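You operate a simulated robot arm through the tools that you are given. There is no shell and no other tool. Be economical: measure what you need, move in short steps, check, and stop when the job is done.

The job below is to be done with a simulated robot arm. You get a single attempt, and the scene is never put back.

TASK
Stand the tumbler with a blue band beside the tumbler with an orange band. It goes on the side that lies toward x +0.0, y +1.0 (a direction in the base frame), with about 3 cm between them.

It is judged by the outcome, as a careful person would: the job done as asked, and still so three seconds after it is handed in. It fails if anything else is knocked over, pushed out of place, dropped, spilled or broken.

THE ROBOT
A 7-joint arm with a two-finger parallel gripper, fixed in place. Base frame: the origin is at the foot of the arm, x ahead of it, y to its left, z up; the work surface is at about z = 0.745. Readings come in m, degrees, newtons and seconds.
With the tool pointing down near the work surface it reaches from about 0.3 to 0.68 m from the base axis. Its first joint turns from -66.0 to 66.0 degrees. Payload 1.57 kg.
The TCP is the grasp point between the finger pads, 0.03 m short of the fingertips. In the tool frame z runs along the fingers and y along their closing line. The gripper opens to 0.11 m. The fingers are 0.024 m wide and 0.012 m thick; the gripper's body (0.048 by 0.112 m) begins 0.078 m behind the TCP.
Orientation is that of the tool frame in the base frame, as a unit quaternion [x, y, z, w]. With the fingers straight down and closing along the base's y, the tool's x points along the base's -x, its y along +y and its z along -z.

THE INTERFACE
- The arm moves only by the tool move_arm. Its argument "targets" is a list of rows, each an object of numbers (a shift or turn left out is 0, a gripper value left out holds the last): "tx", "ty", "tz": the shift along the base's x, y, z in units of 150 mm (1.0 is 150 mm); "spin": the turn about the base's z in units of 60 degrees (1.0 is 60 degrees). In form: [{"tx": .., "ty": .., "tz": .., "spin": ..}, ...]. A call has 1 to 10 rows; each row is the pose to reach, as a shift and turn from the pose commanded when the call began. "jaw" is the closure in counts, from 0 (fully open) to 255 (shut), set as the call begins (left out, the last holds). A call with a number of a shift or a turn outside -1 to 1 is refused whole. Each row takes 0.2 s and may step no farther than 0.05 m and 8.6 degrees from the row before; otherwise, or with a gripper value out of range, the whole call is refused. Where a pose cannot be reached the arm comes as near as it can. A force on the tool above 40 N (or 10 N above the force at the start of the call, whichever is more), or a blocked arm, ends the call early, and 0.2 s more pass. The fingers move at their own pace (about 0.108 m/s each) and stop on an object; they squeeze with about 37 N. The grip force told is the motor's: it shows also when the fingers shut on nothing. Time passes only in rows, and 0.2 s behind the last, so rows that repeat a pose let the fingers close. It gives the time, the measured TCP pose, the force on the tool (base axes), the opening and the grip force at its end, in the units of the frame above (readings bear some noise).
- Cameras (640 x 400 px; columns grow to the right, rows downward): "scene" is fixed at [0.1599, -0.3868, 1.3968]; the picture's right is [0.80, -0.59, 0.00], its down [-0.40, -0.54, -0.74] and it looks along [0.44, 0.59, -0.68] (base axes); focal length 370 px, centre (320, 200). "wrist" rides on the gripper at [-0.036, 0, -0.08] in the tool frame; the picture's right is [0.00, -1.00, 0.00], its down [0.97, 0.00, -0.24] and it looks along [0.24, 0.00, 0.97] (tool axes); focal length 218 px, centre (320, 200). There is no depth. A picture from a camera that has moved, and an enlarged one, comes with that camera's place and axes in the base frame and with its lens. The place of the scene camera against the robot may be out by one fixed shift of up to 0.012 m in any direction.
- get_image(camera): a new picture of that camera. No time passes.
- inspect(camera, box): a new picture of the part [left, top, right, bottom] of that camera's present view, enlarged. No time passes.
- finish_job(): hands the job in; it is judged then, once.

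Work in short steps. Places have to be worked out from the pictures, the camera data and where the tool is seen: move nearer, look again, correct. Check each grasp and each placing, and mend what went wrong. You have 90 turns and 42 pictures in all, those below and enlarged ones among them. Open the gripper and draw the arm clear of the work before you hand the job in, unless the task says otherwise; then end with one line.

The tools are called after "Request:" by a JSON object that holds its "method" and its "body". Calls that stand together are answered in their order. move_arm: Moves the arm, as the interface text tells. Its arguments: {"type":"object","properties":{"targets":{"type":"array","items":{"type":"object","properties":{"tx":{"type":"number"},"ty":{"type":"number"},"tz":{"type":"number"},"spin":{"type":"number"}}}},"jaw":{"type":"number"}},"required":["targets"]} The other tools are called the same way: get_image (camera) takes a picture; inspect (camera, box) takes an enlarged picture of a part of a camera's view; finish_job () hands the job in.

At the start:

```text
time_s: 0.0
tool_pos: [0.3961, 0.1575, 1.004]
tool_rot: [0.0, 1.0, 0.0, 0.001]
wrist_force: [-0.3, -0.4, -0.4]
grip_width: 0.1098
grasp_force: 0.1
```

scene: 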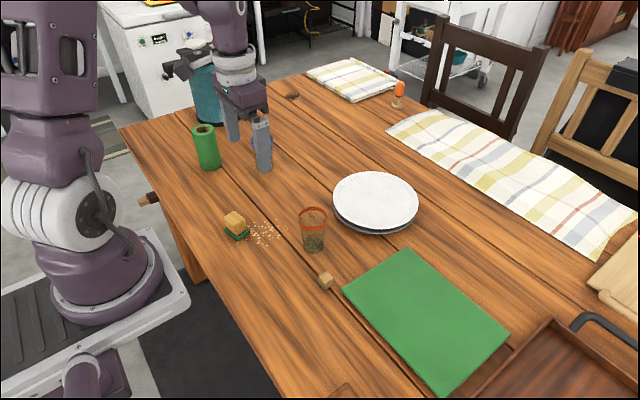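
wrist: 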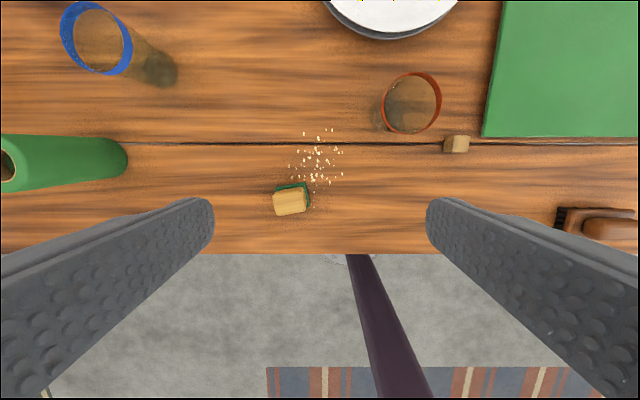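

The blue tumbler appears to be near (0.535, 0.38) and the orange one near (0.476, 0.06). Both look about 9 cm tall and 6.4 cm wide. I'll move toward blue at the current height and look again.

Request:
{"method": "move_arm", "body": {"targets": [{"tx": 0.15, "ty": 0.23}, {"tx": 0.3, "ty": 0.46}, {"tx": 0.45, "ty": 0.7}, {"tx": 0.6, "ty": 0.93}, {"tx": 0.6, "ty": 0.93}], "jaw": 0}}

Request:
{"method": "get_image", "body": {"camera": "wrist"}}

Request:
{"method": "get_image", "body": {"camera": "scene"}}

```text
time_s: 1.2
tool_pos: [0.4877, 0.298, 1.0045]
tool_rot: [0.0, 1.0, 0.0, 0.001]
wrist_force: [0.3, -0.4, 0.4]
grip_width: 0.11
grasp_force: 0.0
```

```text
39 pictures are left
camera wrist: at [0.5244, 0.2989, 1.0841], right [0.0, -1.0, 0.0], down [-0.97, 0.0, 0.24], along [-0.24, 0.0, -0.97], focal length 218 px, centre (320, 200)
```

wrist: 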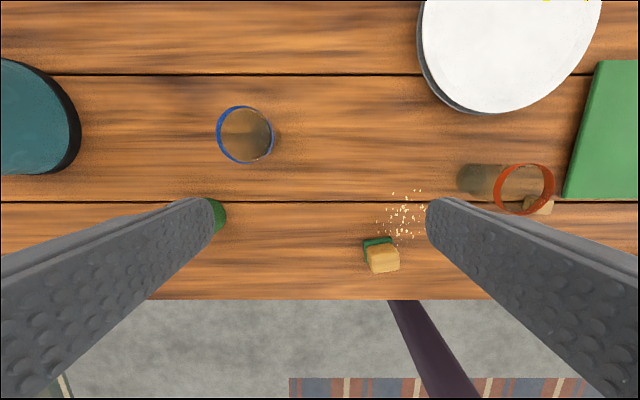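

```text
38 pictures are left
```

scene: 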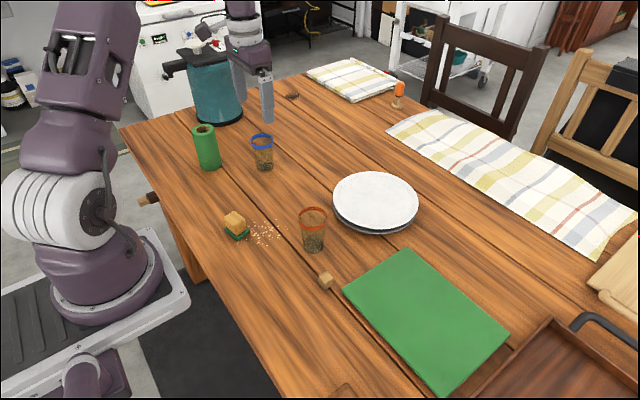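

Blue now reads (0.537, 0.381) and orange reads (0.476, 0.061), both matching the first view. I'll centre over blue and come down to just above its rim.

Request:
{"method": "move_arm", "body": {"targets": [{"tx": 0.165, "ty": 0.28}, {"tx": 0.335, "ty": 0.555}, {"tx": 0.335, "ty": 0.555, "tz": -0.25}, {"tx": 0.335, "ty": 0.555, "tz": -0.5}, {"tx": 0.335, "ty": 0.555, "tz": -0.7}, {"tx": 0.335, "ty": 0.555, "tz": -0.7}]}}

Request:
{"method": "get_image", "body": {"camera": "wrist"}}

Request:
{"method": "inspect", "body": {"camera": "scene", "box": [180, 80, 340, 180]}}

```text
time_s: 2.6
tool_pos: [0.5399, 0.3807, 0.8979]
tool_rot: [0.0, 1.0, 0.0, 0.0]
wrist_force: [0.2, 0.1, 0.4]
grip_width: 0.1102
grasp_force: 0.0
```

```text
37 pictures are left
camera wrist: at [0.5759, 0.3815, 0.9787], right [0.0, -1.0, 0.0], down [-0.97, 0.0, 0.24], along [-0.24, 0.0, -0.97], focal length 218 px, centre (320, 200)
```

wrist: 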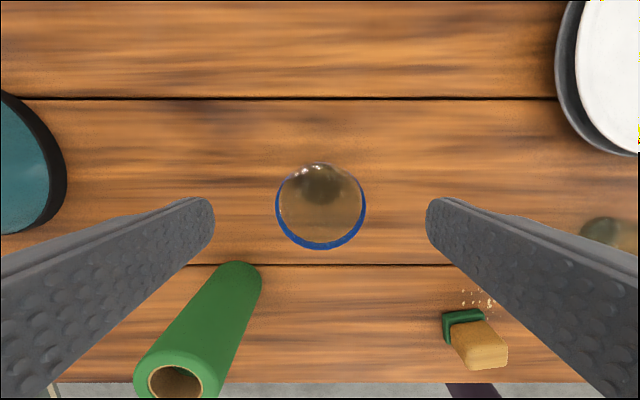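

```text
4.00 times, centred on (260, 130) of scene
camera zoom: at [0.1599, -0.3868, 1.3968], right [0.8, -0.59, 0.0], down [-0.4, -0.54, -0.74], along [0.44, 0.59, -0.68], focal length 1480 px, centre (560, 480)
```

zoom: 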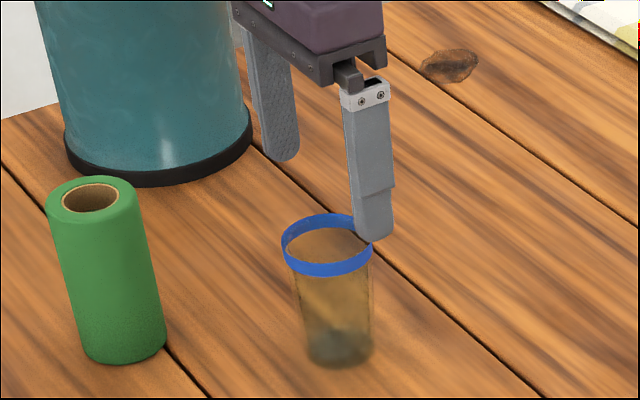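

The tumbler is centred at about (0.536, 0.381) between the open fingers, and the green roll is clear of them. I'll descend to mid-height.

Request:
{"method": "move_arm", "body": {"targets": [{"tx": -0.02, "tz": -0.17}, {"tx": -0.02, "tz": -0.34}, {"tx": -0.02, "tz": -0.51}, {"tx": -0.02, "tz": -0.67}, {"tx": -0.02, "tz": -0.67}]}}

Request:
{"method": "get_image", "body": {"camera": "wrist"}}

```text
time_s: 3.8
tool_pos: [0.5352, 0.3808, 0.7972]
tool_rot: [-0.001, 1.0, 0.0, 0.0]
wrist_force: [0.7, -0.8, 0.4]
grip_width: 0.1099
grasp_force: 0.0
```

```text
35 pictures are left
camera wrist: at [0.5724, 0.3826, 0.8749], right [0.0, -1.0, 0.0], down [-0.97, 0.0, 0.24], along [-0.24, 0.0, -0.97], focal length 218 px, centre (320, 200)
```

wrist: 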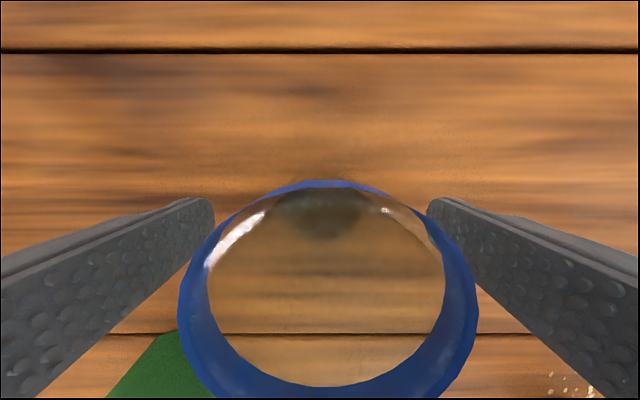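

The tumbler sits between the fingers, within a millimetre or two of centre. I'll close the gripper now.

Request:
{"method": "move_arm", "body": {"targets": [{}, {}, {}, {}, {}], "jaw": 255}}

```text
time_s: 5.0
tool_pos: [0.5371, 0.3818, 0.7961]
tool_rot: [0.0, 1.0, 0.0, -0.001]
wrist_force: [0.3, 0.2, -0.3]
grip_width: 0.0543
grasp_force: 37.3
```

The fingers stopped at 54 mm with full grip force, so the tumbler is held. I'll lift it slowly.

Request:
{"method": "move_arm", "body": {"targets": [{"tz": 0.07}, {"tz": 0.2}, {"tz": 0.35}, {"tz": 0.5}, {"tz": 0.6}, {"tz": 0.6}]}}

Request:
{"method": "get_image", "body": {"camera": "wrist"}}

Request:
{"method": "inspect", "body": {"camera": "scene", "box": [180, 60, 340, 160]}}

```text
time_s: 6.4
tool_pos: [0.5344, 0.3792, 0.887]
tool_rot: [0.0, 1.0, 0.0, 0.0]
wrist_force: [-0.3, -1.0, -0.8]
grip_width: 0.0542
grasp_force: 37.3
```

```text
34 pictures are left
camera wrist: at [0.5706, 0.3805, 0.9661], right [0.0, -1.0, 0.0], down [-0.97, 0.0, 0.24], along [-0.24, 0.0, -0.97], focal length 218 px, centre (320, 200)
```

wrist: 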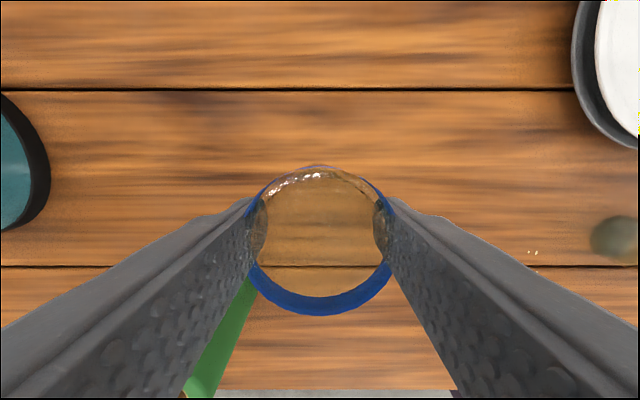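

```text
4.00 times, centred on (260, 110) of scene
camera zoom: at [0.16, -0.3868, 1.3968], right [0.8, -0.59, 0.0], down [-0.4, -0.54, -0.74], along [0.44, 0.59, -0.68], focal length 1480 px, centre (560, 560)
```

zoom: 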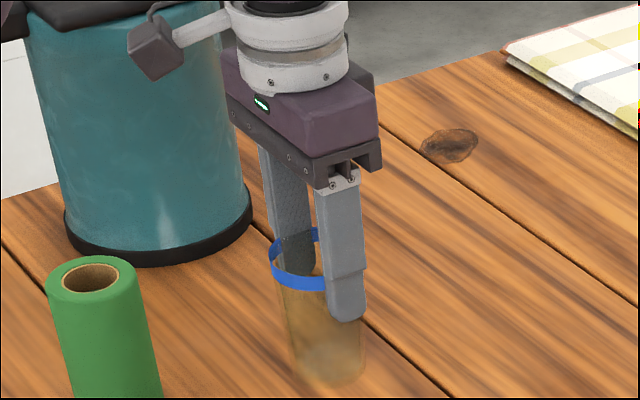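

The tumbler is held upright and lifted. I'll carry it toward the orange one, stop short and re-measure.

Request:
{"method": "move_arm", "body": {"targets": [{"tx": -0.05, "ty": -0.15}, {"tx": -0.13, "ty": -0.35}, {"tx": -0.21, "ty": -0.57}, {"tx": -0.29, "ty": -0.77}, {"tx": -0.35, "ty": -0.93}, {"tx": -0.39, "ty": -1.0}, {"tx": -0.39, "ty": -1.0}]}}

Request:
{"method": "get_image", "body": {"camera": "wrist"}}

```text
time_s: 8.0
tool_pos: [0.4744, 0.2285, 0.8893]
tool_rot: [0.0, 1.0, 0.0, 0.0]
wrist_force: [0.2, 0.1, -0.7]
grip_width: 0.0542
grasp_force: 37.6
```

```text
32 pictures are left
camera wrist: at [0.511, 0.2295, 0.9681], right [0.0, -1.0, 0.0], down [-0.97, 0.0, 0.24], along [-0.24, 0.0, -0.97], focal length 218 px, centre (320, 200)
```

wrist: 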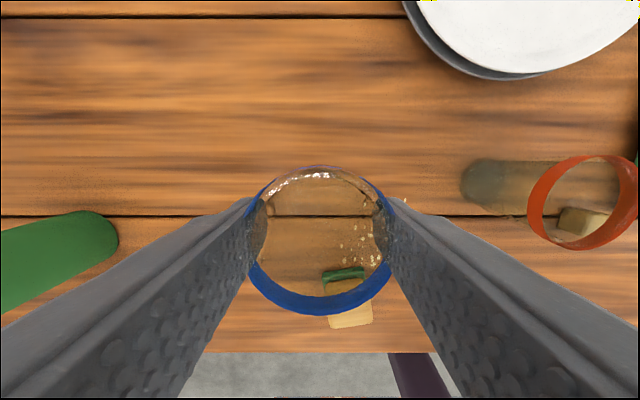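

Orange is at about (0.477, 0.063) with a rim radius near 3.1 cm, so blue should go to y ≈ 0.155. I'll shift over that spot and come down to 2 cm above the table.

Request:
{"method": "move_arm", "body": {"targets": [{"tx": 0.01, "ty": -0.12}, {"tx": 0.01, "ty": -0.28}, {"tx": 0.01, "ty": -0.43}, {"tx": 0.01, "ty": -0.5}, {"tx": 0.01, "ty": -0.5, "tz": -0.15}, {"tx": 0.01, "ty": -0.5, "tz": -0.32}, {"tx": 0.01, "ty": -0.5, "tz": -0.45}, {"tx": 0.01, "ty": -0.5, "tz": -0.45}]}}

Request:
{"method": "get_image", "body": {"camera": "wrist"}}

Request:
{"method": "inspect", "body": {"camera": "scene", "box": [200, 160, 360, 260]}}

```text
time_s: 9.6
tool_pos: [0.4786, 0.1549, 0.8335]
tool_rot: [0.0, 1.0, 0.001, 0.0]
wrist_force: [-8.3, -2.0, 24.3]
grip_width: 0.054
grasp_force: 36.9
stopped in row 7: the force on the tool passed its limit (the readings are from after the stop); the commanded pose is now the measured one
```

```text
31 pictures are left
camera wrist: at [0.5146, 0.1556, 0.9132], right [0.0, -1.0, 0.0], down [-0.97, 0.0, 0.24], along [-0.24, 0.0, -0.97], focal length 218 px, centre (320, 200)
```

wrist: 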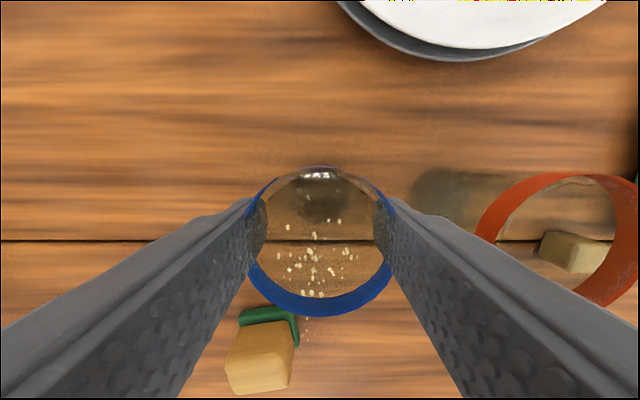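

```text
4.00 times, centred on (280, 210) of scene
camera zoom: at [0.1594, -0.3869, 1.3968], right [0.8, -0.59, 0.0], down [-0.4, -0.54, -0.74], along [0.44, 0.59, -0.68], focal length 1480 px, centre (480, 160)
```

zoom: 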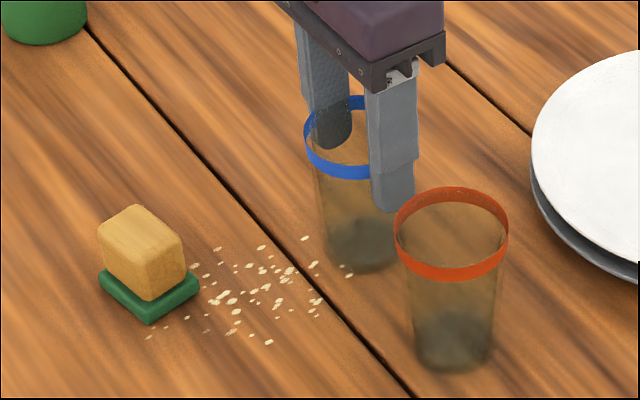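

The early contact is explained by the pictures: the tumbler slid about 4–5 cm down in the fingers during the lift. Its base is therefore already on the table, at the wanted place (y ≈ 0.155). I'll ease up 1.5 mm to check the load before opening.

Request:
{"method": "move_arm", "body": {"targets": [{"tz": 0.01}, {"tz": 0.01}]}}

Request:
{"method": "inspect", "body": {"camera": "scene", "box": [240, 170, 340, 260]}}

```text
time_s: 10.2
tool_pos: [0.4792, 0.1554, 0.8352]
tool_rot: [-0.001, 1.0, 0.001, 0.001]
wrist_force: [0.6, -0.7, -0.3]
grip_width: 0.0543
grasp_force: 37.1
```

```text
4.44 times, centred on (290, 215) of scene
camera zoom: at [0.16, -0.3868, 1.3968], right [0.8, -0.59, 0.0], down [-0.4, -0.54, -0.74], along [0.44, 0.59, -0.68], focal length 1644 px, centre (453, 133)
```

zoom: 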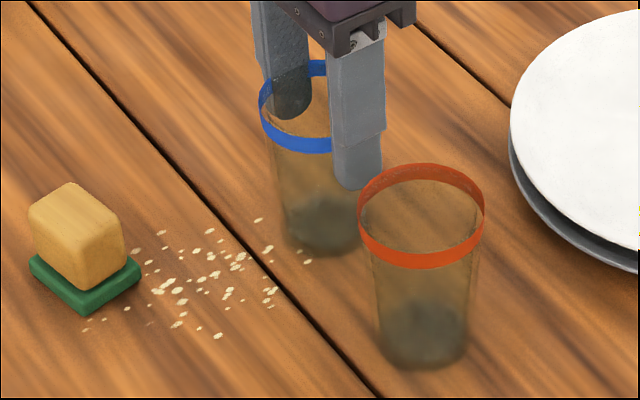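

The load is gone, so the tumbler sits within a millimetre or two of the table. I'll lower 1 mm to seat it, then open only part way so the finger stays clear of the orange tumbler.

Request:
{"method": "move_arm", "body": {"targets": [{"tz": -0.004}, {"tz": -0.007}]}}

Request:
{"method": "move_arm", "body": {"targets": [{}, {}, {}], "jaw": 80}}

Request:
{"method": "get_image", "body": {"camera": "wrist"}}

```text
time_s: 10.8
tool_pos: [0.479, 0.1558, 0.8333]
tool_rot: [0.0, 1.0, 0.001, 0.002]
wrist_force: [-2.0, -0.7, 12.2]
grip_width: 0.054
grasp_force: 36.8
```

```text
time_s: 11.6
tool_pos: [0.4798, 0.1553, 0.8337]
tool_rot: [-0.001, 1.0, 0.001, 0.002]
wrist_force: [-0.3, 0.0, -0.1]
grip_width: 0.0758
grasp_force: 0.1
```

```text
28 pictures are left
camera wrist: at [0.5153, 0.1558, 0.9129], right [0.0, -1.0, 0.0], down [-0.97, 0.0, 0.24], along [-0.24, 0.0, -0.97], focal length 218 px, centre (320, 200)
```

wrist: 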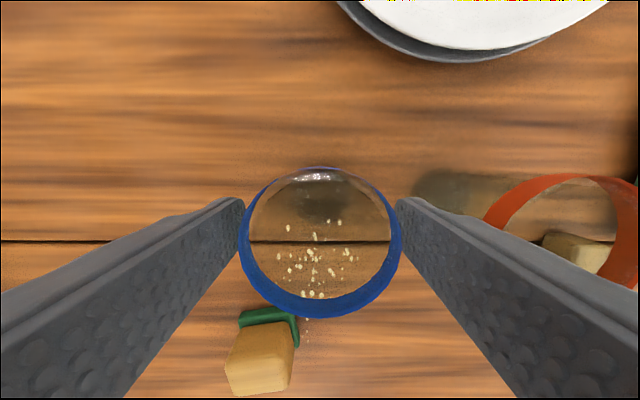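

The tumbler is released and standing. I'll check the finger's clearance from orange in the scene view before I rise.

Request:
{"method": "inspect", "body": {"camera": "scene", "box": [240, 170, 340, 260]}}

```text
4.44 times, centred on (290, 215) of scene
camera zoom: at [0.1599, -0.3868, 1.3968], right [0.8, -0.59, 0.0], down [-0.4, -0.54, -0.74], along [0.44, 0.59, -0.68], focal length 1644 px, centre (453, 133)
```

zoom: 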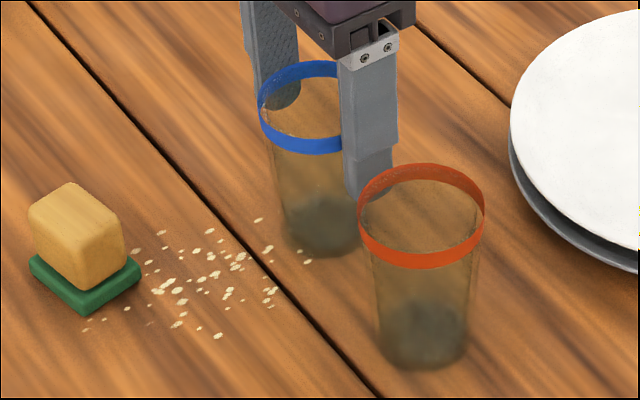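

Orange hasn't moved between the two pictures. I'll rise straight up and keep the partial opening.

Request:
{"method": "move_arm", "body": {"targets": [{"tz": 0.06}, {"tz": 0.16}, {"tz": 0.3}, {"tz": 0.5}, {"tz": 0.75}, {"tz": 1.0}, {"tz": 1.0}]}}

Request:
{"method": "get_image", "body": {"camera": "wrist"}}

Request:
{"method": "inspect", "body": {"camera": "scene", "box": [240, 170, 340, 260]}}

```text
time_s: 13.2
tool_pos: [0.4777, 0.1573, 0.9818]
tool_rot: [0.0, 1.0, 0.0, 0.002]
wrist_force: [0.4, -0.9, -1.0]
grip_width: 0.0757
grasp_force: 0.1
```

```text
26 pictures are left
camera wrist: at [0.5139, 0.1577, 1.0614], right [0.0, -1.0, 0.0], down [-0.97, 0.0, 0.24], along [-0.24, 0.0, -0.97], focal length 218 px, centre (320, 200)
```

wrist: 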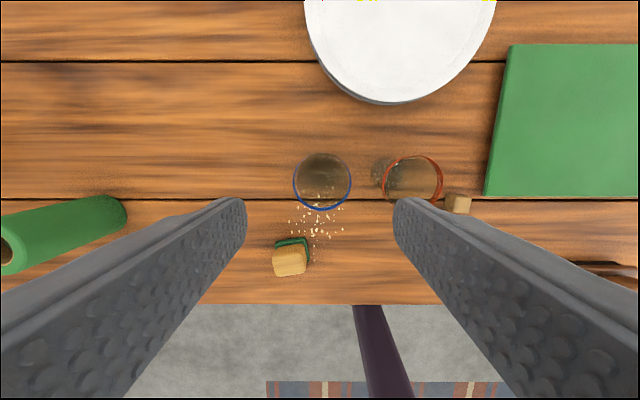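

```text
4.44 times, centred on (290, 215) of scene
camera zoom: at [0.1599, -0.3868, 1.3968], right [0.8, -0.59, 0.0], down [-0.4, -0.54, -0.74], along [0.44, 0.59, -0.68], focal length 1644 px, centre (453, 133)
```

zoom: 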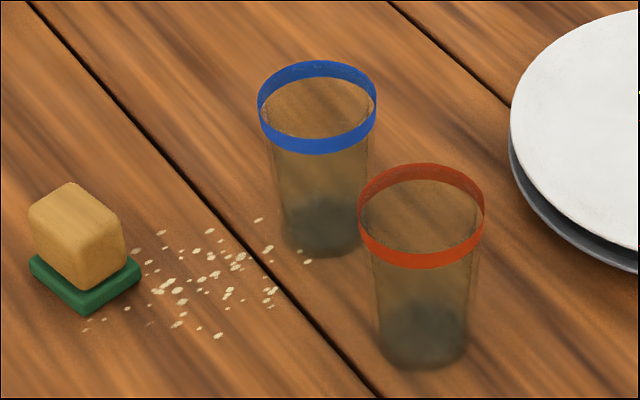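

Both tumblers stand upright, the rim gap measures about 3 cm, and blue lies squarely on the +y side. I'll open the gripper fully and back the arm away.

Request:
{"method": "move_arm", "body": {"targets": [{"ty": 0.2, "tz": 0.1}, {"ty": 0.45, "tz": 0.2}, {"ty": 0.7, "tz": 0.2}, {"ty": 0.7, "tz": 0.2}], "jaw": 0}}

Request:
{"method": "get_image", "body": {"camera": "scene"}}

```text
time_s: 14.2
tool_pos: [0.4823, 0.2598, 1.0107]
tool_rot: [0.001, 1.0, 0.001, 0.001]
wrist_force: [-0.1, 0.3, -0.3]
grip_width: 0.1098
grasp_force: 0.2
```

```text
24 pictures are left
```

scene: 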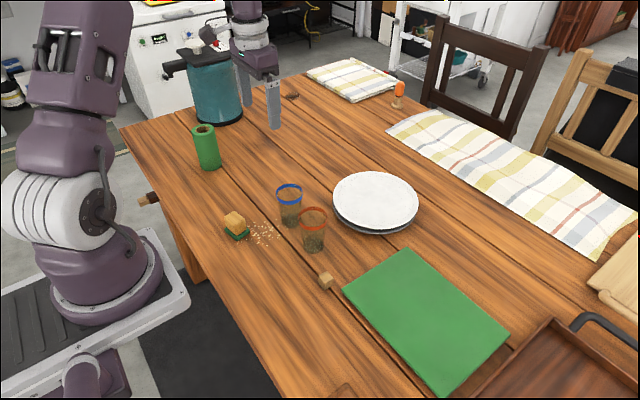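

The scene is in order, with everything else where it was and the arm clear, so I'm handing the job in.

Request:
{"method": "finish_job", "body": {}}

```text
The job is handed in.
```

The blue-banded tumbler is standing upright beside the orange-banded one, on its +y side with a gap of about 3 cm; nothing else was disturbed.
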